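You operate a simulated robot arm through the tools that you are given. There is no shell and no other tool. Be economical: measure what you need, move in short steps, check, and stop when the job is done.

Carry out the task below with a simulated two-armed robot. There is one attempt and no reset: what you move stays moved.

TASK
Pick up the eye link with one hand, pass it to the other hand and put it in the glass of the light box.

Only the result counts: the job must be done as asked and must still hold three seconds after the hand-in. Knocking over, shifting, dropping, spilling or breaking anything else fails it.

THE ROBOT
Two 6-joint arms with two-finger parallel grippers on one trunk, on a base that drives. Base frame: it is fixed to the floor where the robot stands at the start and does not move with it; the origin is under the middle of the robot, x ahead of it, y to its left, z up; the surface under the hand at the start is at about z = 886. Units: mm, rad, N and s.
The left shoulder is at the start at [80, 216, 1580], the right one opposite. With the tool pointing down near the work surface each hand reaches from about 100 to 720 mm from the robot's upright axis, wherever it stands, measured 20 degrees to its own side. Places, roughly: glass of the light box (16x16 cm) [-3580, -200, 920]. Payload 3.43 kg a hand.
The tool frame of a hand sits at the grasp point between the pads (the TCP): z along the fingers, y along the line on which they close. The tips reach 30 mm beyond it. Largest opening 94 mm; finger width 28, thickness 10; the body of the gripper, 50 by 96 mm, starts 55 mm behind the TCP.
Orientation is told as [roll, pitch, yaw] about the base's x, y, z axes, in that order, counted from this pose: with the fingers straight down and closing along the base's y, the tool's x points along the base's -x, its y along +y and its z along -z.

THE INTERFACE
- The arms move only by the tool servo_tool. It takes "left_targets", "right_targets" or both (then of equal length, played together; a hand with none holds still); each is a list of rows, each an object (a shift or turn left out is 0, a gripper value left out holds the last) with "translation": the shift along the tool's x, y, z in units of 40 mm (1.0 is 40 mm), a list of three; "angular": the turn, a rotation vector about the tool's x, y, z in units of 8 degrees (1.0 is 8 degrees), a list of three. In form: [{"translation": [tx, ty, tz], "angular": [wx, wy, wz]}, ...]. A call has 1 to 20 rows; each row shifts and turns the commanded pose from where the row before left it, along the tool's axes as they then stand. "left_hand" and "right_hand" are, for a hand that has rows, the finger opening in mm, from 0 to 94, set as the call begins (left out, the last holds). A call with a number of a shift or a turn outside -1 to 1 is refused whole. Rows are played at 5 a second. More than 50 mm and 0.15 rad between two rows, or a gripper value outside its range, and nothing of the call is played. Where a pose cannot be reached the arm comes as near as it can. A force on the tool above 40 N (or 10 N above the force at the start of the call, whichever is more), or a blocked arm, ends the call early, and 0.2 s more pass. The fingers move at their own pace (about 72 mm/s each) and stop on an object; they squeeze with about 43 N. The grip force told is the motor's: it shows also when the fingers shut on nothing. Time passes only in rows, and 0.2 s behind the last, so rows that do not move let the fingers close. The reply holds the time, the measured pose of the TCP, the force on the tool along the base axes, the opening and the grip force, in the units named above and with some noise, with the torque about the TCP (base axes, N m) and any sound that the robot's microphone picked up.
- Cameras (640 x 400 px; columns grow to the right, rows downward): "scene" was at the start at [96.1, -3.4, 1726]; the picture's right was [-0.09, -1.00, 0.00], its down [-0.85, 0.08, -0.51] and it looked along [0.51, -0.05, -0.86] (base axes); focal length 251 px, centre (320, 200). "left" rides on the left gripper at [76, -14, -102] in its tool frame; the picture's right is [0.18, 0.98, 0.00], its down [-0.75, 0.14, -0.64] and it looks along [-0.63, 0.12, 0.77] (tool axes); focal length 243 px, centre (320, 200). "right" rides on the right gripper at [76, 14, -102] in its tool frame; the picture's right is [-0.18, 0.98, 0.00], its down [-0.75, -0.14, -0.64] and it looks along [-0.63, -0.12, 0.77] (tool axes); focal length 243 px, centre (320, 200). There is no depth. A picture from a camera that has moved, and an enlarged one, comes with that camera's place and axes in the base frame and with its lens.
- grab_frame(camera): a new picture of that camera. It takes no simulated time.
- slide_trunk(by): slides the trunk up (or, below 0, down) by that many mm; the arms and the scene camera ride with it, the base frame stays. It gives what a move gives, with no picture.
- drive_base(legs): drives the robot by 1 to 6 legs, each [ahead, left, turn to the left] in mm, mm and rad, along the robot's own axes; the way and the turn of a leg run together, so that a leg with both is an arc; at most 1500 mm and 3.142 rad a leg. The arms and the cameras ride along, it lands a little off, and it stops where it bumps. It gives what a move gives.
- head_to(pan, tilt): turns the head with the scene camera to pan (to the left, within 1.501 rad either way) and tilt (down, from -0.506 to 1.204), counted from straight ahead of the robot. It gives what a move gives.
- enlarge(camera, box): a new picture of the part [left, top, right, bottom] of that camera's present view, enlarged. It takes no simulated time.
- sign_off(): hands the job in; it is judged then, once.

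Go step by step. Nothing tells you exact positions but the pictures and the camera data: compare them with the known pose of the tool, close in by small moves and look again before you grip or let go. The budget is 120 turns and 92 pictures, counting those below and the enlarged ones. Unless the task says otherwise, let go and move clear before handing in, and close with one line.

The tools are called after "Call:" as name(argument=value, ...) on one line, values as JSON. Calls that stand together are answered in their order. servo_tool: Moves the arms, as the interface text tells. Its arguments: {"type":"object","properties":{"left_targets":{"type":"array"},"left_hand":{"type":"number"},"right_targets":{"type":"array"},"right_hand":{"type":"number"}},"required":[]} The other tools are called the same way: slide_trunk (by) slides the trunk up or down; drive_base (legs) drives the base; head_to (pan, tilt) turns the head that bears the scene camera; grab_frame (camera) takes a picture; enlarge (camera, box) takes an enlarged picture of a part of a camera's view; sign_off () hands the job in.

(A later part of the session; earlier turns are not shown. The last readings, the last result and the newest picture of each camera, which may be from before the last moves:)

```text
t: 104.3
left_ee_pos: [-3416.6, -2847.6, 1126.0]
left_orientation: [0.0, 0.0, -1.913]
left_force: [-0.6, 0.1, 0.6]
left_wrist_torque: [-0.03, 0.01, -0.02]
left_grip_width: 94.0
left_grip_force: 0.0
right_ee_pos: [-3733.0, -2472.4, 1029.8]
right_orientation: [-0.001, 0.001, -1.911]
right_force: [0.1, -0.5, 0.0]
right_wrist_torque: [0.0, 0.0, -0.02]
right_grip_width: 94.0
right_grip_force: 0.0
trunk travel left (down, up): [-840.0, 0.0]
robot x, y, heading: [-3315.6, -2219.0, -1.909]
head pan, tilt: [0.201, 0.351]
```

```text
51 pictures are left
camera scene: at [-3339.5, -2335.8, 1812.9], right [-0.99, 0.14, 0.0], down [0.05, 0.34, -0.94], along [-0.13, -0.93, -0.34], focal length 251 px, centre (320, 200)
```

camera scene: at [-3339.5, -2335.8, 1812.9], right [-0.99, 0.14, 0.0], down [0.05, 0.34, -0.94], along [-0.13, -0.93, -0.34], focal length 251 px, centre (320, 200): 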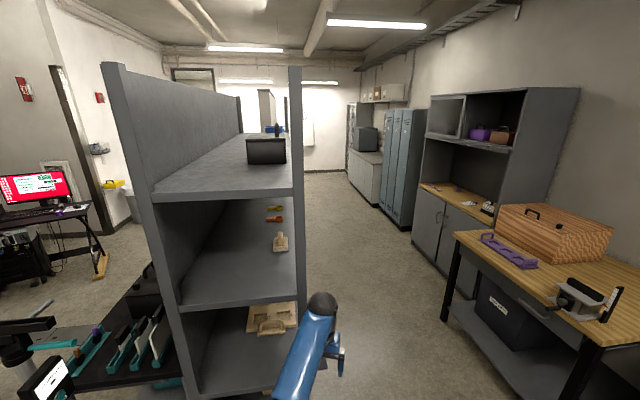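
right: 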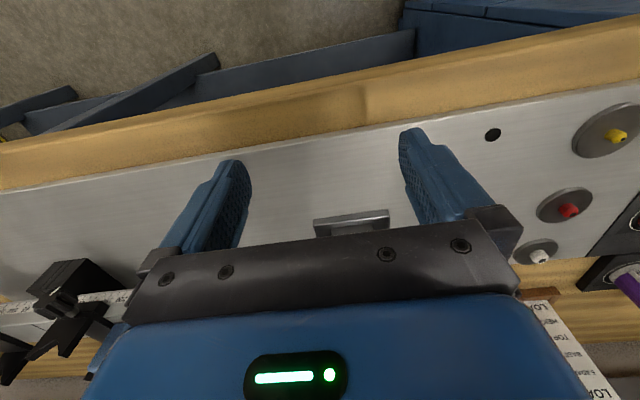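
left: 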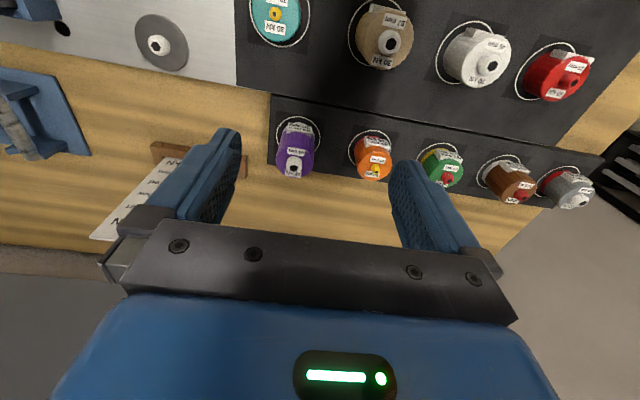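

The shelf's open side and the wood table are now visible; I zoom on both.

Call:
enlarge(camera="scene", box=[180, 110, 310, 350])

Call:
enlarge(camera="scene", box=[400, 80, 640, 330])

```text
1.67 times, centred on (245, 230) of scene
camera zoom: at [-3339.5, -2335.8, 1812.9], right [-0.99, 0.14, 0.0], down [0.05, 0.34, -0.94], along [-0.13, -0.93, -0.34], focal length 418 px, centre (445, 150)
```

zoom: 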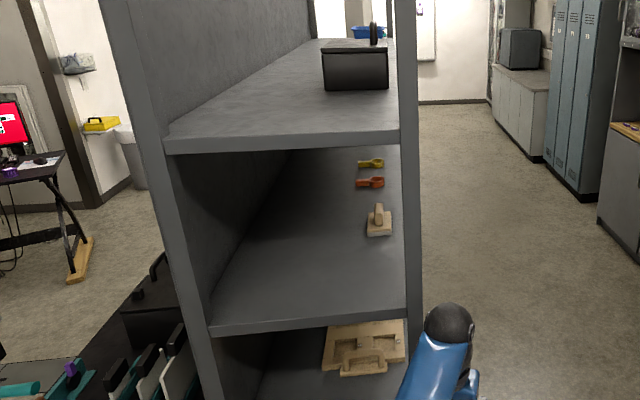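

```text
1.60 times, centred on (520, 205) of scene
camera zoom: at [-3339.5, -2335.8, 1812.9], right [-0.99, 0.14, 0.0], down [0.05, 0.34, -0.94], along [-0.13, -0.93, -0.34], focal length 402 px, centre (0, 192)
```

zoom: 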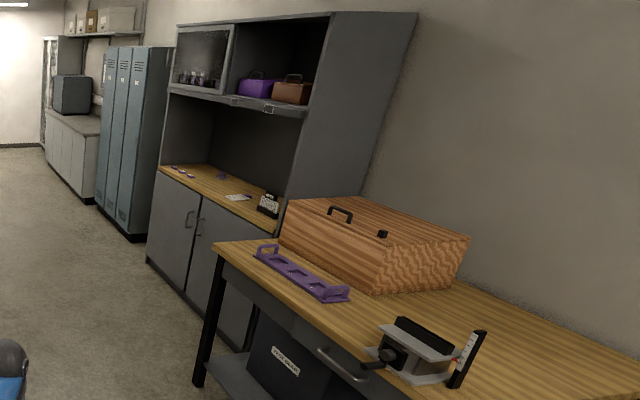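

Red and yellow link-like pieces lie on the shelf. I zoom in strongly.

Call:
enlarge(camera="scene", box=[255, 195, 300, 225])

Call:
enlarge(camera="scene", box=[410, 170, 510, 230])

```text
13.33 times, centred on (278, 210) of scene
camera zoom: at [-3339.5, -2335.8, 1812.9], right [-0.99, 0.14, 0.0], down [0.05, 0.34, -0.94], along [-0.13, -0.93, -0.34], focal length 3346 px, centre (887, 67)
```

zoom: 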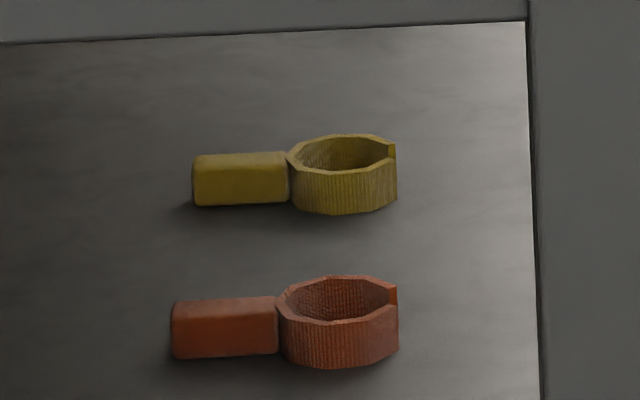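

```text
6.40 times, centred on (460, 200) of scene
camera zoom: at [-3339.5, -2335.8, 1812.9], right [-0.99, 0.14, 0.0], down [0.05, 0.34, -0.94], along [-0.13, -0.93, -0.34], focal length 1606 px, centre (-576, 200)
```

zoom: 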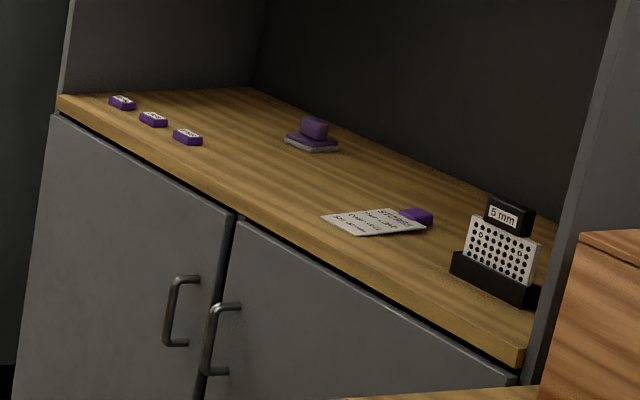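

Those are open clips rather than eye links. I check the racks and stool to my right.

Call:
head_to(pan=-1.3, tilt=0.5)

Call:
grab_frame(camera="scene")

```text
t: 105.9
left_ee_pos: [-3416.0, -2847.7, 1124.8]
left_orientation: [-0.001, 0.0, -1.913]
left_force: [0.4, 0.4, 0.5]
left_wrist_torque: [-0.04, 0.0, 0.0]
left_grip_width: 93.9
left_grip_force: 0.0
right_ee_pos: [-3732.6, -2471.3, 1028.6]
right_orientation: [-0.001, 0.0, -1.912]
right_force: [-0.3, -0.6, 0.2]
right_wrist_torque: [0.02, 0.02, 0.02]
right_grip_width: 93.8
right_grip_force: 0.1
trunk travel left (down, up): [-840.0, 0.0]
robot x, y, heading: [-3314.6, -2218.3, -1.913]
head pan, tilt: [-1.3, 0.499]
```

```text
46 pictures are left
camera scene: at [-3416.6, -2237.4, 1799.2], right [0.07, 1.0, 0.0], down [0.48, -0.03, -0.88], along [-0.88, 0.06, -0.48], focal length 251 px, centre (320, 200)
```

scene: 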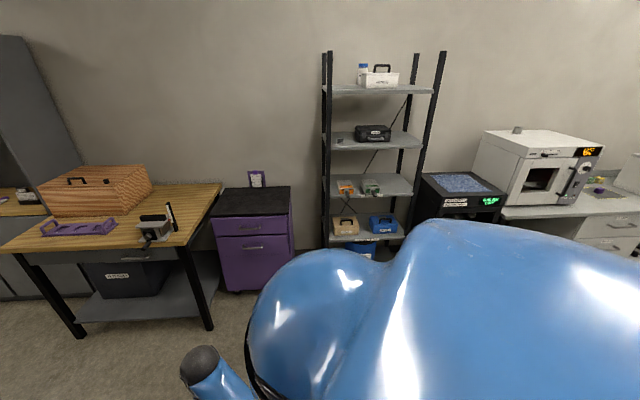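

Call:
enlarge(camera="scene", box=[310, 50, 510, 260])

Call:
head_to(pan=0.0, tilt=0.2)

Call:
enlarge(camera="scene", box=[220, 90, 400, 220])

```text
1.90 times, centred on (410, 155) of scene
camera zoom: at [-3416.6, -2237.4, 1799.2], right [0.07, 1.0, 0.0], down [0.48, -0.03, -0.88], along [-0.88, 0.06, -0.48], focal length 478 px, centre (149, 286)
```

zoom: 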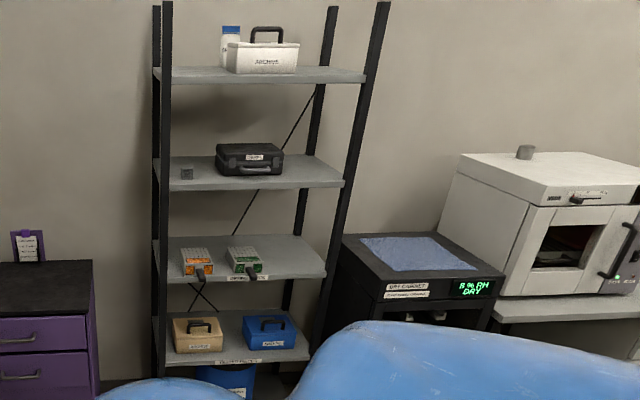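

```text
t: 107.4
left_ee_pos: [-3416.4, -2847.9, 1126.3]
left_orientation: [0.001, 0.001, -1.912]
left_force: [1.3, 0.3, 0.4]
left_wrist_torque: [0.03, -0.02, -0.04]
left_grip_width: 93.8
left_grip_force: 0.1
right_ee_pos: [-3732.7, -2473.1, 1029.9]
right_orientation: [-0.001, 0.001, -1.912]
right_force: [0.4, -0.1, -0.8]
right_wrist_torque: [0.01, 0.0, -0.01]
right_grip_width: 94.1
right_grip_force: 0.0
trunk travel left (down, up): [-840.0, 0.0]
robot x, y, heading: [-3313.9, -2220.9, -1.913]
head pan, tilt: [0.0, 0.201]
```

```text
3.08 times, centred on (310, 155) of scene
camera zoom: at [-3357.1, -2331.6, 1826.9], right [-0.94, 0.34, 0.0], down [0.07, 0.19, -0.98], along [-0.33, -0.92, -0.2], focal length 772 px, centre (351, 338)
```

zoom: 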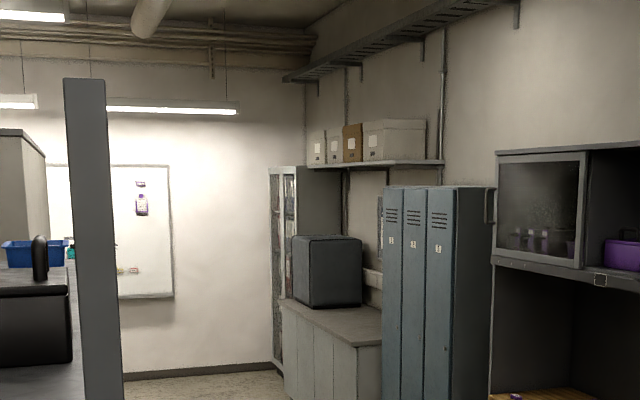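

Not here. I head back toward +x, looking at the gauge bench on my left midway.

Call:
drive_base(legs=[[0, 0, 1.91], [1400, 0, 0]])

Call:
head_to(pan=1.3, tilt=0.65)

Call:
grab_frame(camera="scene")

```text
t: 118.9
left_ee_pos: [-1300.5, -2054.0, 1125.7]
left_orientation: [0.0, 0.0, 0.03]
left_force: [-0.3, -0.7, 0.0]
left_wrist_torque: [0.01, -0.02, -0.01]
left_grip_width: 94.1
left_grip_force: 0.1
right_ee_pos: [-1534.2, -2484.9, 1030.4]
right_orientation: [0.0, 0.001, 0.03]
right_force: [0.1, 0.0, -1.2]
right_wrist_torque: [-0.01, 0.03, -0.01]
right_grip_width: 94.0
right_grip_force: 0.0
trunk travel left (down, up): [-840.0, 0.0]
robot x, y, heading: [-1924.6, -2187.5, 0.031]
head pan, tilt: [0.0, 0.201]
```

```text
t: 120.4
left_ee_pos: [-1300.6, -2053.3, 1124.8]
left_orientation: [0.0, 0.001, 0.029]
left_force: [0.5, -0.8, -0.2]
left_wrist_torque: [0.01, -0.03, 0.01]
left_grip_width: 93.8
left_grip_force: 0.1
right_ee_pos: [-1532.5, -2485.8, 1028.7]
right_orientation: [-0.001, 0.001, 0.03]
right_force: [-0.9, 0.9, -0.4]
right_wrist_torque: [0.01, 0.0, -0.04]
right_grip_width: 94.1
right_grip_force: 0.2
trunk travel left (down, up): [-840.0, 0.0]
robot x, y, heading: [-1924.3, -2190.6, 0.032]
head pan, tilt: [1.3, 0.649]
```

```text
43 pictures are left
camera scene: at [-1874.4, -2099.0, 1785.9], right [0.97, -0.24, 0.0], down [-0.14, -0.59, -0.8], along [0.19, 0.77, -0.6], focal length 251 px, centre (320, 200)
```

scene: 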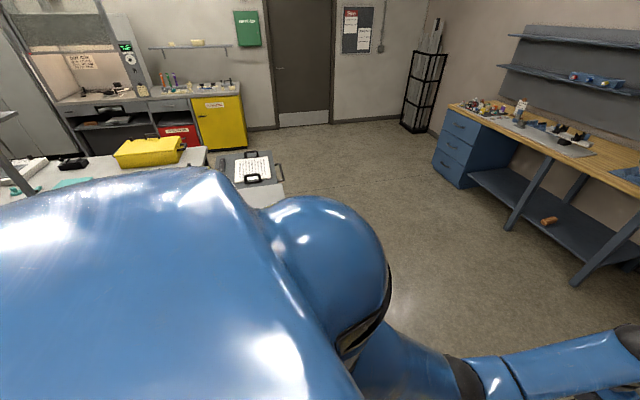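

I see the start bench with an orange object on its lower shelf. Zooming.

Call:
enlarge(camera="scene", box=[440, 70, 640, 270])

Call:
enlarge(camera="scene", box=[530, 205, 570, 235])

```text
2.00 times, centred on (540, 170) of scene
camera zoom: at [-1874.4, -2099.0, 1785.9], right [0.97, -0.24, 0.0], down [-0.14, -0.59, -0.8], along [0.19, 0.77, -0.6], focal length 502 px, centre (-120, 260)
```

zoom: 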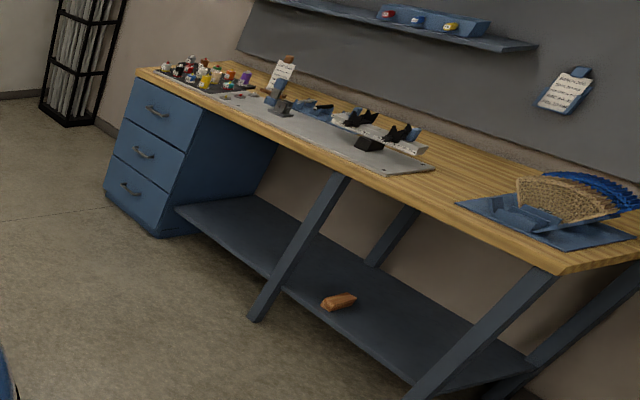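

```text
13.33 times, centred on (550, 220) of scene
camera zoom: at [-1874.4, -2099.0, 1785.9], right [0.97, -0.24, 0.0], down [-0.14, -0.59, -0.8], along [0.19, 0.77, -0.6], focal length 3346 px, centre (-2747, -67)
```

zoom: 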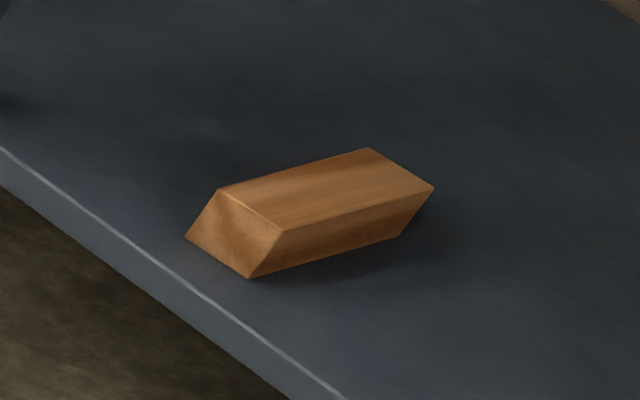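

Just a wooden block. I now look closely at the load frame and its stand.

Call:
drive_base(legs=[[900, 0, 0], [0, 0, -0.9], [300, 0, 0]])

Call:
head_to(pan=-0.1, tilt=0.4)

Call:
grab_frame(camera="scene")

```text
t: 129.1
left_ee_pos: [-335.8, -2782.8, 1127.3]
left_orientation: [-0.002, -0.003, -0.876]
left_force: [0.0, 0.3, 0.1]
left_wrist_torque: [-0.01, -0.02, -0.01]
left_grip_width: 93.8
left_grip_force: 0.1
right_ee_pos: [-818.4, -2864.6, 1029.1]
right_orientation: [-0.002, -0.001, -0.875]
right_force: [-0.1, 0.0, 0.4]
right_wrist_torque: [-0.01, 0.0, 0.0]
right_grip_width: 93.9
right_grip_force: 0.1
trunk travel left (down, up): [-840.0, 0.0]
robot x, y, heading: [-822.7, -2381.0, -0.877]
head pan, tilt: [1.3, 0.649]
```

```text
t: 130.7
left_ee_pos: [-333.7, -2784.2, 1125.8]
left_orientation: [0.0, 0.001, -0.875]
left_force: [0.1, 0.5, 0.7]
left_wrist_torque: [0.04, -0.02, 0.02]
left_grip_width: 93.8
left_grip_force: 0.1
right_ee_pos: [-817.7, -2867.3, 1029.1]
right_orientation: [-0.001, 0.001, -0.875]
right_force: [-0.6, 0.0, -0.1]
right_wrist_torque: [-0.02, 0.04, 0.0]
right_grip_width: 93.6
right_grip_force: 0.2
trunk travel left (down, up): [-840.0, 0.0]
robot x, y, heading: [-823.4, -2379.4, -0.878]
head pan, tilt: [-0.099, 0.4]
```

```text
40 pictures are left
camera scene: at [-753.7, -2474.1, 1808.3], right [-0.83, -0.56, 0.0], down [-0.22, 0.32, -0.92], along [0.52, -0.76, -0.39], focal length 251 px, centre (320, 200)
```

scene: 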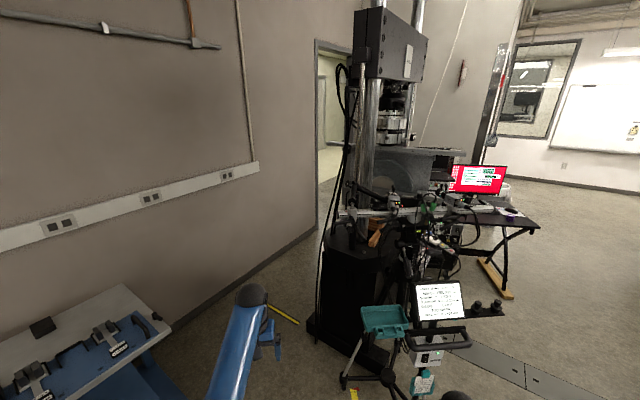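

Call:
enlarge(camera="scene", box=[320, 160, 520, 290])

Call:
enlarge(camera="scene", box=[340, 270, 500, 400])

```text
3.08 times, centred on (420, 225) of scene
camera zoom: at [-753.7, -2474.1, 1808.3], right [-0.83, -0.56, 0.0], down [-0.22, 0.32, -0.92], along [0.52, -0.76, -0.39], focal length 772 px, centre (12, 123)
```

zoom: 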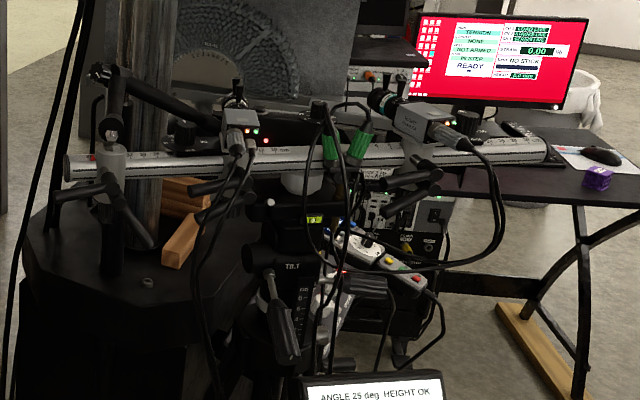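

```text
3.08 times, centred on (420, 335) of scene
camera zoom: at [-753.7, -2474.1, 1808.3], right [-0.83, -0.56, 0.0], down [-0.22, 0.32, -0.92], along [0.52, -0.76, -0.39], focal length 772 px, centre (12, -215)
```

zoom: 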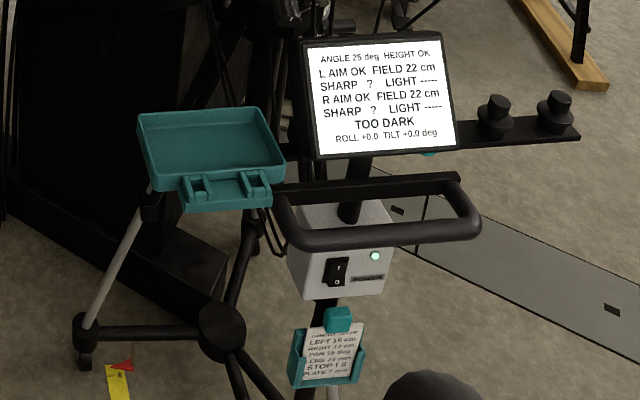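

Nothing link-like here. I return to the start bench for a careful look, since the cradled bars there weren't well resolved.

Call:
drive_base(legs=[[0, 0, 2.448], [1500, 0, 0], [800, 0, 0], [0, 0, -1.57], [500, 0, 0]])

Call:
head_to(pan=-0.3, tilt=0.5)

Call:
grab_frame(camera="scene")

```text
t: 154.1
left_ee_pos: [269.8, 25.3, 1127.9]
left_orientation: [0.001, -0.001, 0.007]
left_force: [-0.8, 0.9, -0.1]
left_wrist_torque: [0.03, 0.0, 0.0]
left_grip_width: 94.0
left_grip_force: 0.0
right_ee_pos: [26.7, -400.1, 1030.0]
right_orientation: [0.0, -0.002, 0.008]
right_force: [0.0, 0.0, 0.3]
right_wrist_torque: [0.03, 0.03, 0.04]
right_grip_width: 94.0
right_grip_force: 0.1
trunk travel left (down, up): [-840.0, 0.0]
robot x, y, heading: [-354.5, -93.5, 0.011]
head pan, tilt: [-0.099, 0.4]
```

```text
t: 154.8
left_ee_pos: [271.5, 25.7, 1126.6]
left_orientation: [0.002, -0.001, 0.007]
left_force: [-0.2, -0.3, 0.2]
left_wrist_torque: [0.0, 0.0, -0.03]
left_grip_width: 94.2
left_grip_force: 0.0
right_ee_pos: [28.1, -400.6, 1028.6]
right_orientation: [0.0, -0.001, 0.007]
right_force: [0.4, -0.3, -0.5]
right_wrist_torque: [-0.01, -0.02, -0.04]
right_grip_width: 93.9
right_grip_force: 0.1
trunk travel left (down, up): [-840.0, 0.0]
robot x, y, heading: [-354.3, -97.1, 0.01]
head pan, tilt: [-0.3, 0.499]
```

```text
37 pictures are left
camera scene: at [-239.5, -116.8, 1799.3], right [-0.29, -0.96, 0.0], down [-0.46, 0.14, -0.88], along [0.84, -0.25, -0.48], focal length 251 px, centre (320, 200)
```

scene: 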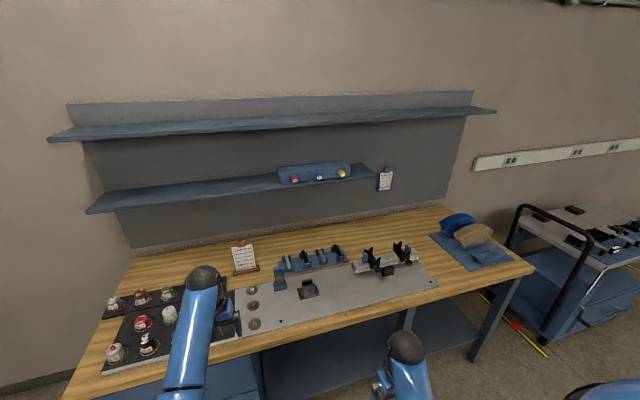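

Call:
enlarge(camera="scene", box=[260, 235, 440, 310])

Call:
enlarge(camera="scene", box=[270, 150, 410, 210])

```text
3.56 times, centred on (350, 272) of scene
camera zoom: at [-239.5, -116.8, 1799.3], right [-0.29, -0.96, 0.0], down [-0.46, 0.14, -0.88], along [0.84, -0.25, -0.48], focal length 892 px, centre (213, -58)
```

zoom: 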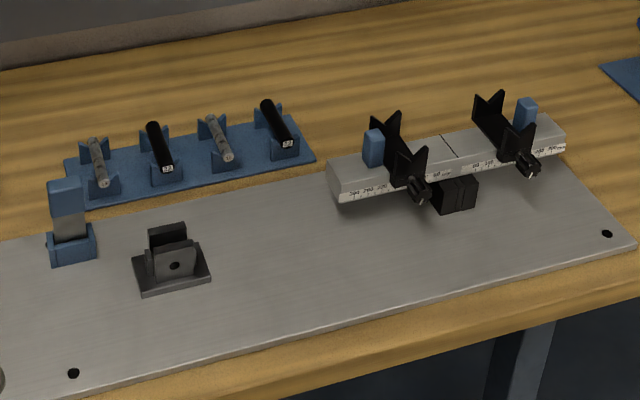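

```text
4.57 times, centred on (340, 180) of scene
camera zoom: at [-239.5, -116.8, 1799.3], right [-0.29, -0.96, 0.0], down [-0.46, 0.14, -0.88], along [0.84, -0.25, -0.48], focal length 1147 px, centre (229, 291)
```

zoom: 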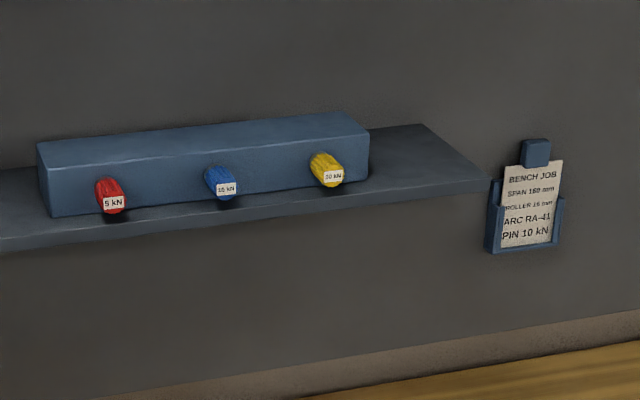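

The piece in the blue socket next to the clevis — a grey blade with a blue handle — is likely the eye link (clevis + pins belong together). I zoom in on it.

Call:
enlarge(camera="scene", box=[262, 245, 326, 305])

```text
6.67 times, centred on (294, 275) of scene
camera zoom: at [-239.5, -116.8, 1799.3], right [-0.29, -0.96, 0.0], down [-0.46, 0.14, -0.88], along [0.84, -0.25, -0.48], focal length 1673 px, centre (493, -300)
```

zoom: 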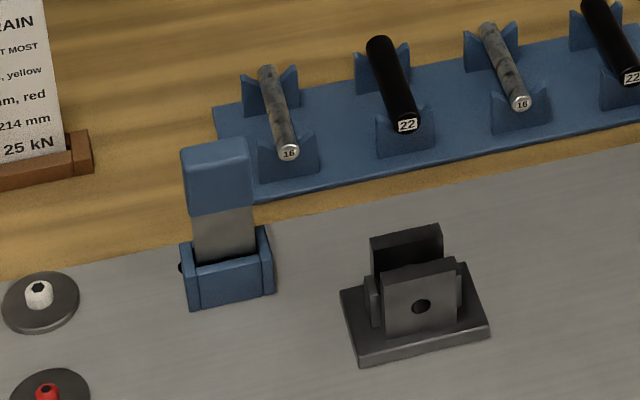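

This is it: a flat grey link with a blue head standing in a blue socket at about (616,-178), head top near z≈975. I drive up to the bench and measure it with two views.

Call:
drive_base(legs=[[330, 0, -0.01]])

Call:
head_to(pan=-0.3, tilt=0.9)

Call:
grab_frame(camera="scene")

Call:
grab_frame(camera="right")

```text
t: 157.0
left_ee_pos: [607.2, 18.7, 1127.4]
left_orientation: [-0.001, -0.003, -0.003]
left_force: [0.6, 0.3, 0.3]
left_wrist_torque: [0.01, -0.03, 0.01]
left_grip_width: 93.9
left_grip_force: 0.1
right_ee_pos: [357.8, -402.9, 1031.9]
right_orientation: [0.002, -0.002, -0.004]
right_force: [0.7, 0.7, 0.1]
right_wrist_torque: [0.01, -0.03, 0.02]
right_grip_width: 93.9
right_grip_force: 0.0
trunk travel left (down, up): [-840.0, 0.0]
robot x, y, heading: [-19.0, -92.0, -0.001]
head pan, tilt: [-0.3, 0.499]
```

```text
t: 157.9
left_ee_pos: [609.5, 19.1, 1125.5]
left_orientation: [0.0, -0.001, -0.005]
left_force: [0.5, -0.1, -0.5]
left_wrist_torque: [0.0, 0.01, 0.0]
left_grip_width: 94.1
left_grip_force: 0.1
right_ee_pos: [360.5, -402.9, 1029.3]
right_orientation: [0.002, 0.001, -0.003]
right_force: [0.2, 0.2, 0.2]
right_wrist_torque: [0.02, 0.01, -0.01]
right_grip_width: 94.0
right_grip_force: 0.1
trunk travel left (down, up): [-840.0, 0.0]
robot x, y, heading: [-22.7, -94.4, -0.002]
head pan, tilt: [-0.3, 0.901]
```

```text
33 pictures are left
camera scene: at [83.0, -113.1, 1765.3], right [-0.3, -0.95, 0.0], down [-0.75, 0.23, -0.62], along [0.59, -0.19, -0.78], focal length 251 px, centre (320, 200)
```

scene: 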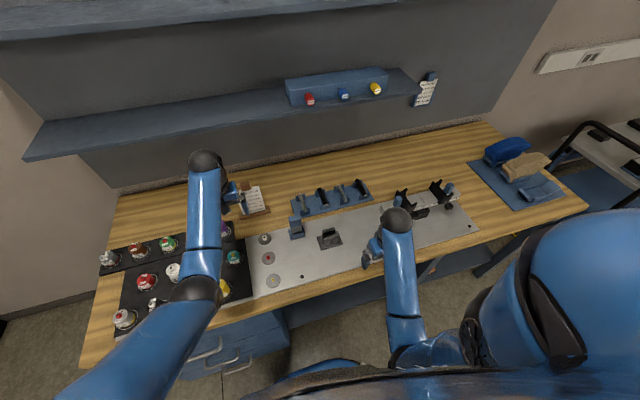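

```text
32 pictures are left
camera right: at [286.1, -388.7, 1133.4], right [0.19, 0.98, 0.0], down [0.75, -0.14, 0.64], along [0.63, -0.12, -0.77], focal length 243 px, centre (320, 200)
```

right: 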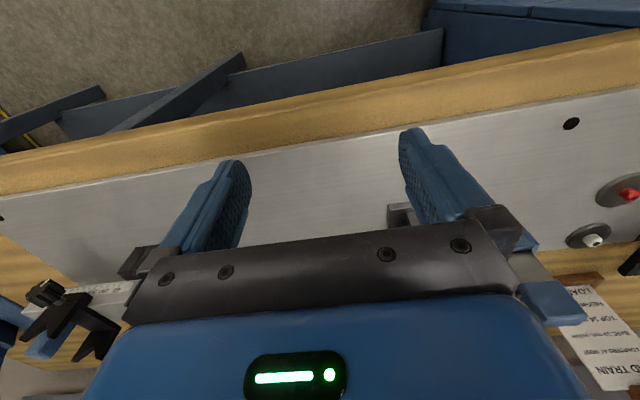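

I lift and shift the right hand to look down at the link, and move the left hand out of the way.

Call:
servo_tool(right_targets=[{"translation": [0, 0, -1]}, {"translation": [0, 0, -1]}, {"translation": [0, 0, -1]}, {"translation": [-0.5, 1, 0]}, {"translation": [-0.5, 1, 0]}, {"translation": [-0.5, 1, 0]}, {"translation": [-0.5, 1, 0]}, {"translation": [-0.5, 1, 0]}, {"translation": [0, 0.55, 0]}], left_targets=[{"translation": [0, 0, -1]}, {"translation": [0.5, 1, 0]}, {"translation": [0.5, 1, 0]}, {"translation": [0.5, 1, 0]}, {"translation": [0.5, 1, 0]}, {"translation": [1, 0, 0]}, {"translation": [1, 0, 0]}, {"translation": [0, 0, 0]}, {"translation": [0, 0, 0]}])

Call:
grab_frame(camera="right")

Call:
enlarge(camera="scene", box=[265, 195, 345, 255])

```text
t: 159.9
left_ee_pos: [516.8, 181.0, 1075.7]
left_orientation: [0.0, -0.002, -0.004]
left_force: [-0.3, -0.6, 0.6]
left_wrist_torque: [0.04, 0.0, -0.04]
left_grip_width: 94.2
left_grip_force: 0.0
left hand out of reach, approached as far as the arm can: row 1, 2, 3, 4, 5, 6, 7
right_ee_pos: [462.9, -183.2, 1037.8]
right_orientation: [-0.002, 0.001, -0.005]
right_force: [0.4, 0.1, -0.7]
right_wrist_torque: [0.0, -0.04, 0.0]
right_grip_width: 94.2
right_grip_force: 0.0
right hand out of reach, approached as far as the arm can: row 1, 2, 3
trunk travel left (down, up): [-840.0, 0.0]
robot x, y, heading: [-14.1, -97.3, -0.0]
head pan, tilt: [-0.3, 0.901]
```

```text
31 pictures are left
camera right: at [388.2, -166.9, 1142.7], right [0.19, 0.98, 0.0], down [0.75, -0.14, 0.64], along [0.63, -0.12, -0.77], focal length 243 px, centre (320, 200)
```

right: 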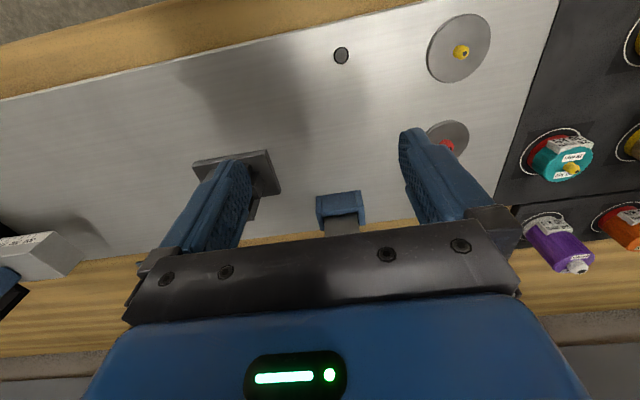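

```text
6.67 times, centred on (305, 225) of scene
camera zoom: at [83.5, -111.7, 1765.2], right [-0.3, -0.95, 0.0], down [-0.75, 0.23, -0.62], along [0.59, -0.19, -0.78], focal length 1673 px, centre (420, 33)
```

zoom: 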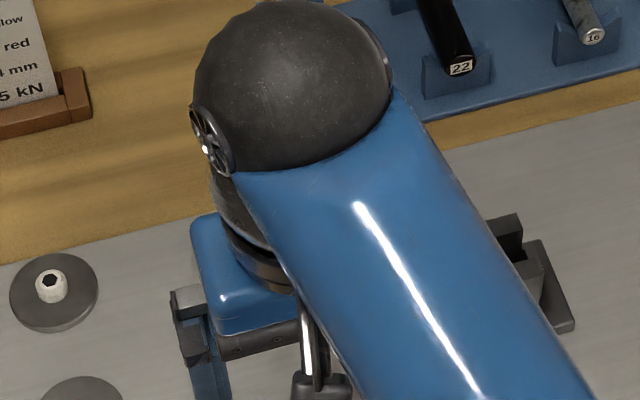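

The link's center is near y≈-181, x≈610, head from z≈953 to 1003. I move the right hand forward and try for more height, then look again.

Call:
servo_tool(right_targets=[{"translation": [-1, 0, -0.3]}, {"translation": [-0.5, 0, -1]}, {"translation": [0, 0, -1]}])

Call:
grab_frame(camera="right")

```text
t: 160.7
left_ee_pos: [516.4, 179.3, 1075.2]
left_orientation: [0.0, -0.001, -0.006]
left_force: [0.3, -0.4, -0.6]
left_wrist_torque: [-0.01, 0.02, -0.04]
left_grip_width: 94.0
left_grip_force: 0.1
right_ee_pos: [538.1, -176.8, 1095.0]
right_orientation: [0.0, 0.0, -0.003]
right_force: [-0.6, 0.5, -0.3]
right_wrist_torque: [-0.01, -0.01, 0.02]
right_grip_width: 93.9
right_grip_force: 0.1
right hand out of reach, approached as far as the arm can: row 2, 3
trunk travel left (down, up): [-840.0, 0.0]
robot x, y, heading: [-19.4, -88.9, 0.005]
head pan, tilt: [-0.3, 0.901]
```

```text
29 pictures are left
camera right: at [461.8, -161.6, 1199.4], right [0.19, 0.98, 0.0], down [0.75, -0.14, 0.64], along [0.63, -0.12, -0.77], focal length 243 px, centre (320, 200)
```

right: 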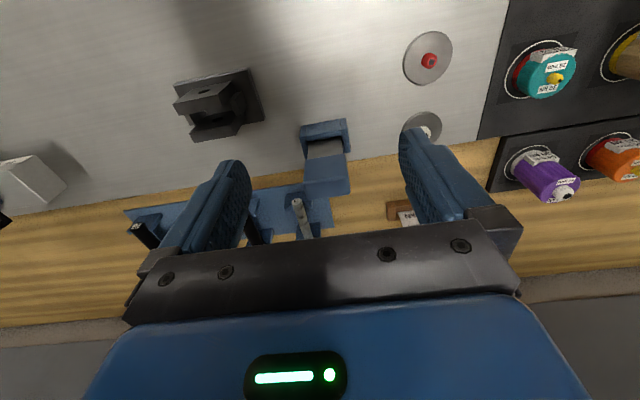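

Call:
enlarge(camera="right", box=[280, 105, 376, 205])

```text
4.00 times, centred on (328, 155) of right
camera zoom: at [461.8, -161.6, 1199.4], right [0.19, 0.98, 0.0], down [0.75, -0.14, 0.64], along [0.63, -0.12, -0.77], focal length 970 px, centre (288, 380)
```

zoom: 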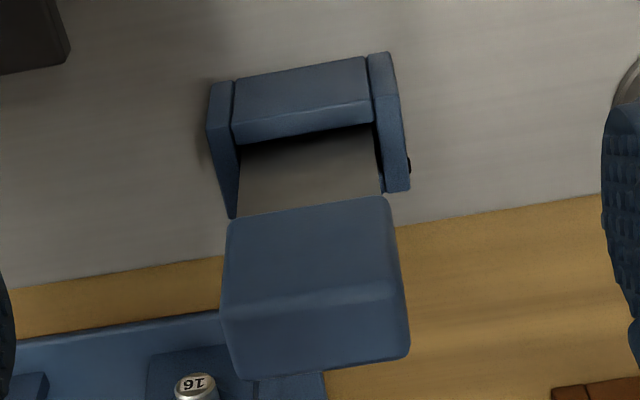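

The head is 44 mm wide (y), 23 deep (x), z 960–1003, centered (608.5,-182.4). I move over it and descend partway, then look.

Call:
servo_tool(right_targets=[{"translation": [-0.9, -0.165, 0.3]}, {"translation": [-0.87, 0, 0.5]}, {"translation": [0, 0, 0.7]}, {"translation": [0, 0, 0]}])

Call:
grab_frame(camera="right")

```text
t: 161.7
left_ee_pos: [515.0, 180.8, 1075.2]
left_orientation: [0.0, -0.001, -0.006]
left_force: [-0.2, -0.7, 0.5]
left_wrist_torque: [-0.01, -0.01, -0.02]
left_grip_width: 94.1
left_grip_force: 0.1
right_ee_pos: [610.8, -184.9, 1036.5]
right_orientation: [0.002, -0.002, -0.005]
right_force: [-0.1, 0.3, 0.1]
right_wrist_torque: [0.01, -0.01, -0.04]
right_grip_width: 93.9
right_grip_force: 0.1
trunk travel left (down, up): [-840.0, 0.0]
robot x, y, heading: [-18.2, -93.7, -0.005]
head pan, tilt: [-0.3, 0.901]
```

```text
27 pictures are left
camera right: at [534.1, -169.2, 1140.8], right [0.19, 0.98, 0.0], down [0.75, -0.14, 0.64], along [0.63, -0.12, -0.77], focal length 243 px, centre (320, 200)
```

right: 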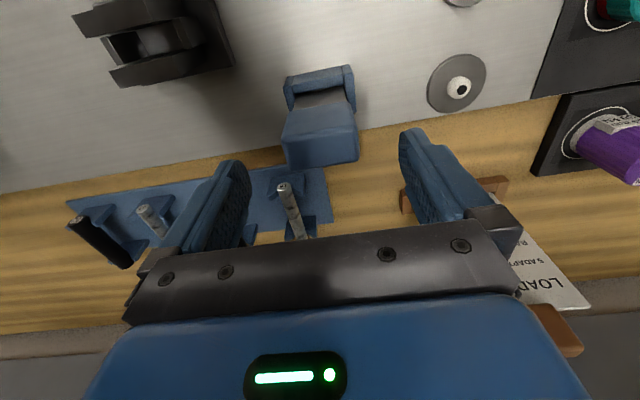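

Aligned within a millimetre. I descend 52 mm and close.

Call:
servo_tool(right_targets=[{"translation": [0, 0.02, 0.65]}, {"translation": [0, 0, 0.65]}, {"translation": [0, 0, 0]}])

Call:
servo_tool(right_targets=[{"translation": [0, 0, 0]}, {"translation": [0, 0, 0]}, {"translation": [0, 0, 0]}, {"translation": [0, 0, 0]}], right_hand=20)

```text
t: 162.5
left_ee_pos: [515.0, 180.3, 1074.7]
left_orientation: [0.001, -0.002, -0.004]
left_force: [0.1, 0.4, 0.2]
left_wrist_torque: [0.01, -0.01, 0.03]
left_grip_width: 93.9
left_grip_force: 0.0
right_ee_pos: [611.2, -179.9, 983.6]
right_orientation: [0.001, 0.0, -0.003]
right_force: [0.9, 0.1, -0.3]
right_wrist_torque: [-0.04, -0.01, 0.04]
right_grip_width: 94.0
right_grip_force: 0.1
trunk travel left (down, up): [-840.0, 0.0]
robot x, y, heading: [-19.3, -95.4, -0.002]
head pan, tilt: [-0.3, 0.901]
```

```text
t: 163.5
left_ee_pos: [515.3, 182.0, 1075.8]
left_orientation: [-0.001, -0.002, -0.003]
left_force: [0.3, 0.5, -0.2]
left_wrist_torque: [-0.01, 0.0, 0.05]
left_grip_width: 94.1
left_grip_force: 0.1
right_ee_pos: [610.2, -182.4, 984.8]
right_orientation: [0.0, 0.001, -0.002]
right_force: [1.6, -0.3, 0.3]
right_wrist_torque: [0.02, -0.01, -0.02]
right_grip_width: 47.8
right_grip_force: 43.2
trunk travel left (down, up): [-840.0, 0.0]
robot x, y, heading: [-18.9, -91.9, -0.002]
head pan, tilt: [-0.3, 0.901]
```

Gripped (47.8 mm wide). I lift straight up slowly.

Call:
servo_tool(right_targets=[{"translation": [0, 0, -0.25]}, {"translation": [0, 0, -0.25]}, {"translation": [0, 0, -0.5]}, {"translation": [0, 0, -0.5]}, {"translation": [0, 0, -0.5]}, {"translation": [0, 0, -0.5]}])

Call:
grab_frame(camera="right")

```text
t: 164.9
left_ee_pos: [515.3, 180.9, 1075.4]
left_orientation: [-0.001, -0.002, -0.003]
left_force: [-0.4, 0.3, 0.1]
left_wrist_torque: [-0.01, 0.0, 0.0]
left_grip_width: 94.1
left_grip_force: 0.0
right_ee_pos: [611.0, -182.3, 1085.5]
right_orientation: [0.0, 0.001, -0.004]
right_force: [0.3, 0.7, -2.6]
right_wrist_torque: [-0.06, -0.04, -0.02]
right_grip_width: 47.9
right_grip_force: 43.4
trunk travel left (down, up): [-840.0, 0.0]
robot x, y, heading: [-19.0, -92.0, -0.004]
head pan, tilt: [-0.3, 0.901]
```

```text
26 pictures are left
camera right: at [536.0, -167.7, 1190.5], right [0.19, 0.98, 0.0], down [0.75, -0.14, 0.64], along [0.63, -0.12, -0.77], focal length 243 px, centre (320, 200)
```

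right: 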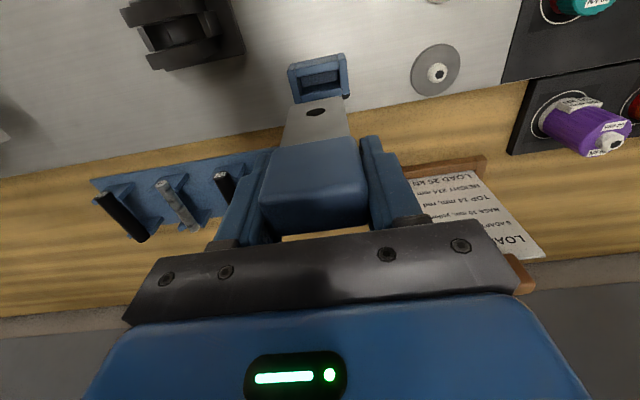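

The eye with its hole is now clear: link held, its lower end well above the socket. I back away from the bench by 700 mm.

Call:
drive_base(legs=[[-700, 0, 0]])

Call:
servo_tool(right_targets=[{"translation": [1, 0.8, 0.2], "angular": [0, -1, 0]}, {"translation": [1, 0.8, 0.2], "angular": [0, -1, 0]}, {"translation": [1, 0.6, 0], "angular": [0, -1, 0]}, {"translation": [0.6, 0, 0], "angular": [0, -1, 0]}, {"translation": [0.3, 0, 0], "angular": [0, -1, 0]}, {"translation": [0, 0, 0], "angular": [0, -1, 0]}, {"translation": [0, 0, 0], "angular": [0, -1, 0]}, {"translation": [0, 0, 0], "angular": [0, -1, 0]}])

```text
t: 168.8
left_ee_pos: [-194.6, 185.3, 1073.4]
left_orientation: [0.001, 0.0, 0.003]
left_force: [-0.1, -0.2, -0.3]
left_wrist_torque: [-0.05, 0.01, 0.02]
left_grip_width: 94.1
left_grip_force: 0.0
right_ee_pos: [-97.1, -178.8, 1085.4]
right_orientation: [0.001, 0.002, 0.007]
right_force: [-0.2, 0.2, -2.7]
right_wrist_torque: [0.0, -0.02, 0.0]
right_grip_width: 47.8
right_grip_force: 43.2
trunk travel left (down, up): [-840.0, 0.0]
robot x, y, heading: [-727.9, -95.0, 0.003]
head pan, tilt: [-0.3, 0.901]
```

```text
refused: row 1 steps farther than a row can; nothing moved
```

Call:
servo_tool(right_targets=[{"translation": [1, 0.4, 0.3]}, {"translation": [1, 0.4, 0.3]}, {"translation": [1, 0.4, 0.3]}, {"translation": [1, 0.4, 0.3]}, {"translation": [0, 0, 0], "angular": [0, -1, 0]}, {"translation": [0, 0, 0], "angular": [0, -1, 0]}, {"translation": [0, 0, 0], "angular": [0, -1, 0]}, {"translation": [0, 0, 0], "angular": [0, -1, 0]}, {"translation": [0, 0, 0], "angular": [0, -1, 0]}, {"translation": [0, 0, 0], "angular": [0, -1, 0]}])

```text
t: 170.9
left_ee_pos: [-197.6, 183.5, 1075.3]
left_orientation: [0.001, -0.003, 0.003]
left_force: [-0.2, 0.6, -0.8]
left_wrist_torque: [0.01, -0.01, 0.02]
left_grip_width: 94.1
left_grip_force: 0.0
right_ee_pos: [-260.4, -114.6, 1037.7]
right_orientation: [0.001, -0.838, 0.005]
right_force: [-0.6, -0.1, -2.8]
right_wrist_torque: [-0.02, 0.01, 0.0]
right_grip_width: 48.0
right_grip_force: 43.0
trunk travel left (down, up): [-840.0, 0.0]
robot x, y, heading: [-727.6, -93.2, 0.007]
head pan, tilt: [-0.3, 0.901]
```

The tilt goes well; I complete it to horizontal.

Call:
servo_tool(right_targets=[{"angular": [0, -1, 0]}, {"angular": [0, -1, 0]}, {"angular": [0, -1, 0]}, {"angular": [0, -1, 0]}, {"angular": [0, -1, 0]}, {"angular": [0, -0.25, 0]}])

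Call:
head_to(pan=0, tilt=1.1)

Call:
grab_frame(camera="scene")

```text
t: 172.3
left_ee_pos: [-196.7, 184.9, 1074.4]
left_orientation: [0.002, -0.003, 0.004]
left_force: [0.7, 0.5, 0.6]
left_wrist_torque: [0.0, -0.02, -0.04]
left_grip_width: 94.0
left_grip_force: 0.2
right_ee_pos: [-259.5, -113.3, 1038.7]
right_orientation: [-0.561, -1.568, 0.568]
right_force: [0.3, 0.3, -2.1]
right_wrist_torque: [-0.02, 0.06, 0.01]
right_grip_width: 47.8
right_grip_force: 42.8
trunk travel left (down, up): [-840.0, 0.0]
robot x, y, heading: [-724.0, -94.1, 0.003]
head pan, tilt: [-0.3, 0.901]
```

```text
t: 173.2
left_ee_pos: [-197.8, 183.9, 1074.8]
left_orientation: [-0.001, -0.002, 0.004]
left_force: [0.3, 0.5, -0.5]
left_wrist_torque: [0.01, -0.02, 0.04]
left_grip_width: 94.1
left_grip_force: 0.1
right_ee_pos: [-259.6, -113.8, 1036.9]
right_orientation: [-0.35, -1.569, 0.352]
right_force: [0.3, -0.3, -2.4]
right_wrist_torque: [0.02, 0.05, 0.01]
right_grip_width: 47.9
right_grip_force: 43.2
trunk travel left (down, up): [-840.0, 0.0]
robot x, y, heading: [-726.8, -92.8, -0.0]
head pan, tilt: [0.0, 1.1]
```

```text
25 pictures are left
camera scene: at [-636.4, -89.9, 1751.5], right [0.0, -1.0, 0.0], down [-0.89, 0.0, -0.45], along [0.45, 0.0, -0.89], focal length 251 px, centre (320, 200)
```

scene: 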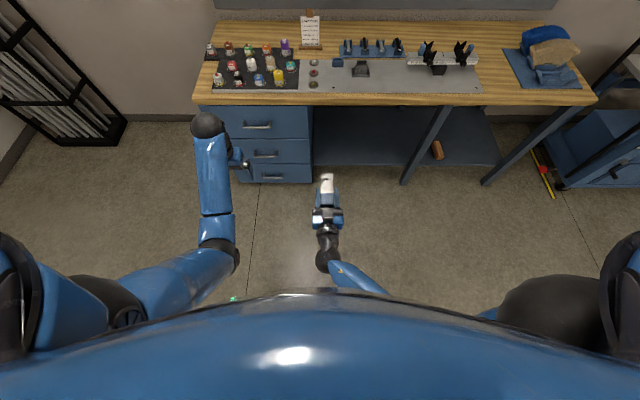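

The right hand points forward with the link level. I zoom in to measure the link.

Call:
enlarge(camera="scene", box=[296, 165, 360, 215])

```text
8.00 times, centred on (328, 190) of scene
camera zoom: at [-636.4, -89.9, 1751.5], right [0.0, -1.0, 0.0], down [-0.89, 0.0, -0.45], along [0.45, 0.0, -0.89], focal length 2008 px, centre (256, 280)
```

zoom: 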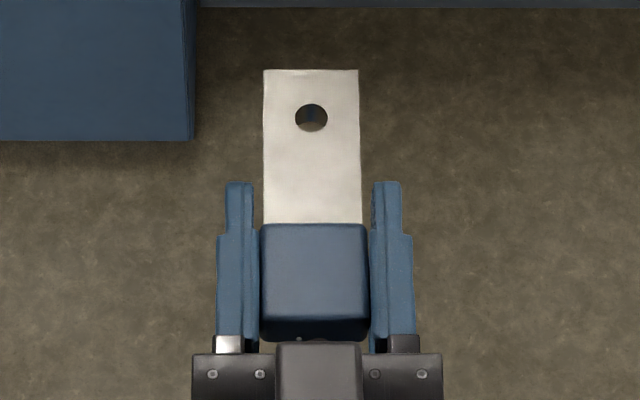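

The blade is 40 mm wide, free from x≈-232 to -180, centered y≈-113.5. I lower the right hand 60 mm and bring the left hand above the blade end.

Call:
servo_tool(right_targets=[{"translation": [0.5, 0, 0]}, {"translation": [0.5, 0, 0]}, {"translation": [0.5, 0, 0]}, {}])

Call:
servo_tool(left_targets=[{"translation": [0.16, -0.9, 0]}, {"translation": [0, -0.9, 0]}, {"translation": [0, -0.9, 0]}, {"translation": [0, -0.9, 0]}, {"translation": [0, -0.9, 0]}, {"translation": [0, -0.9, 0]}, {"translation": [0, -0.9, 0]}, {"translation": [0, -0.9, 0]}, {"translation": [0, -0.25, 0]}, {}])

Call:
grab_frame(camera="left")

```text
t: 174.2
left_ee_pos: [-196.8, 185.6, 1075.2]
left_orientation: [0.0, -0.001, 0.005]
left_force: [0.3, -0.8, -0.3]
left_wrist_torque: [-0.01, -0.01, 0.0]
left_grip_width: 94.0
left_grip_force: 0.1
right_ee_pos: [-258.9, -113.2, 976.7]
right_orientation: [-0.194, -1.569, 0.2]
right_force: [0.4, 0.0, -2.8]
right_wrist_torque: [0.0, 0.03, -0.03]
right_grip_width: 47.7
right_grip_force: 42.6
trunk travel left (down, up): [-840.0, 0.0]
robot x, y, heading: [-732.9, -95.0, -0.002]
head pan, tilt: [0.0, 1.1]
```

```text
t: 176.3
left_ee_pos: [-200.7, -111.9, 1073.4]
left_orientation: [0.0, -0.003, 0.004]
left_force: [-0.2, -0.4, -0.7]
left_wrist_torque: [-0.01, 0.03, 0.02]
left_grip_width: 93.9
left_grip_force: 0.1
right_ee_pos: [-258.6, -112.8, 976.9]
right_orientation: [-0.635, -1.569, 0.64]
right_force: [-0.3, -0.1, -2.9]
right_wrist_torque: [0.0, 0.08, -0.01]
right_grip_width: 47.9
right_grip_force: 43.1
trunk travel left (down, up): [-840.0, 0.0]
robot x, y, heading: [-730.3, -92.6, 0.003]
head pan, tilt: [0.0, 1.1]
```

```text
23 pictures are left
camera left: at [-277.0, -124.8, 1176.7], right [-0.19, 0.98, 0.0], down [0.75, 0.14, 0.64], along [0.63, 0.12, -0.77], focal length 243 px, centre (320, 200)
```

left: 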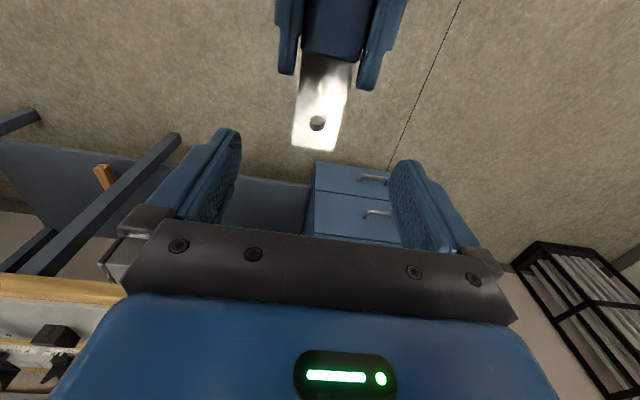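

Aligned over the blade. I descend 77 mm so the blade sits near the left fingertips.

Call:
servo_tool(left_targets=[{"translation": [0.05, -0.04, 0.65]}, {"translation": [0, 0, 0.65]}, {"translation": [0, 0, 0.63]}, {}])

Call:
grab_frame(camera="left")

```text
t: 177.3
left_ee_pos: [-201.0, -112.8, 996.8]
left_orientation: [-0.001, -0.001, 0.004]
left_force: [0.1, -0.3, 0.0]
left_wrist_torque: [-0.01, -0.02, 0.03]
left_grip_width: 93.7
left_grip_force: 0.1
right_ee_pos: [-257.8, -114.4, 976.6]
right_orientation: [-0.298, -1.57, 0.302]
right_force: [-0.1, 0.4, -2.7]
right_wrist_torque: [-0.01, 0.06, 0.0]
right_grip_width: 47.9
right_grip_force: 42.7
trunk travel left (down, up): [-840.0, 0.0]
robot x, y, heading: [-727.6, -92.8, -0.0]
head pan, tilt: [0.0, 1.1]
```

```text
22 pictures are left
camera left: at [-276.8, -125.1, 1099.9], right [-0.19, 0.98, 0.0], down [0.75, 0.14, 0.64], along [0.63, 0.12, -0.77], focal length 243 px, centre (320, 200)
```

left: 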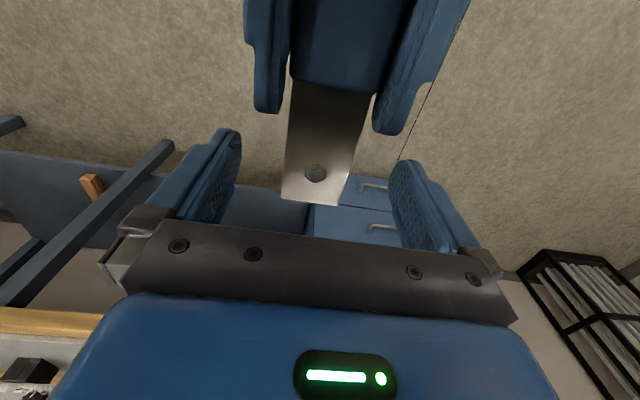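

The blade lies between the left fingers at the right depth. I close the left hand.

Call:
servo_tool(left_targets=[{}, {}, {}, {}, {}], left_hand=15)

Call:
enlarge(camera="left", box=[220, 60, 460, 260])

```text
t: 178.6
left_ee_pos: [-201.0, -112.6, 997.1]
left_orientation: [-0.001, -0.002, 0.003]
left_force: [1.1, -10.5, 0.4]
left_wrist_torque: [-0.26, -0.03, 0.57]
left_grip_width: 39.8
left_grip_force: 42.9
right_ee_pos: [-258.9, -113.6, 977.6]
right_orientation: [-0.025, -1.57, 0.032]
right_force: [-1.7, 10.2, -1.7]
right_wrist_torque: [0.07, -0.03, 0.13]
right_grip_width: 47.6
right_grip_force: 42.5
trunk travel left (down, up): [-840.0, 0.0]
robot x, y, heading: [-728.8, -95.5, 0.001]
head pan, tilt: [0.0, 1.1]
```

```text
2.00 times, centred on (340, 160) of left
camera zoom: at [-276.6, -125.5, 1100.5], right [-0.19, 0.98, 0.0], down [0.75, 0.14, 0.64], along [0.63, 0.12, -0.77], focal length 485 px, centre (280, 280)
```

zoom: 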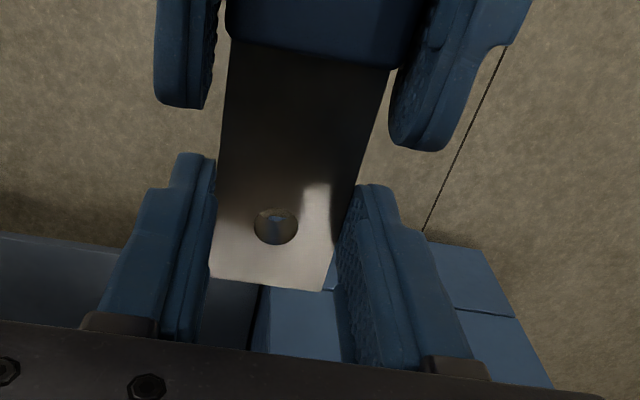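

Left grips the blade (39.8 mm). I open the right hand and check.

Call:
servo_tool(right_targets=[{}, {}, {}], right_hand=80)

Call:
enlarge(camera="left", box=[220, 60, 460, 260])

```text
t: 179.3
left_ee_pos: [-201.5, -111.7, 997.5]
left_orientation: [0.001, 0.0, 0.003]
left_force: [0.1, -0.5, 0.3]
left_wrist_torque: [-0.01, -0.1, -0.02]
left_grip_width: 39.6
left_grip_force: 43.0
right_ee_pos: [-260.1, -114.7, 975.1]
right_orientation: [-0.39, -1.568, 0.392]
right_force: [0.3, -0.4, 0.1]
right_wrist_torque: [0.01, -0.01, 0.0]
right_grip_width: 80.0
right_grip_force: 0.2
trunk travel left (down, up): [-840.0, 0.0]
robot x, y, heading: [-728.8, -93.4, -0.001]
head pan, tilt: [0.0, 1.1]
```

```text
2.00 times, centred on (340, 160) of left
camera zoom: at [-276.7, -125.0, 1100.2], right [-0.19, 0.98, 0.0], down [0.75, 0.14, 0.64], along [0.63, 0.12, -0.77], focal length 485 px, centre (280, 280)
```

zoom: 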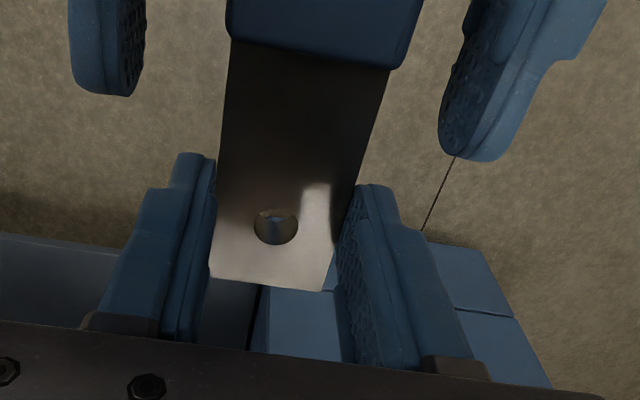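

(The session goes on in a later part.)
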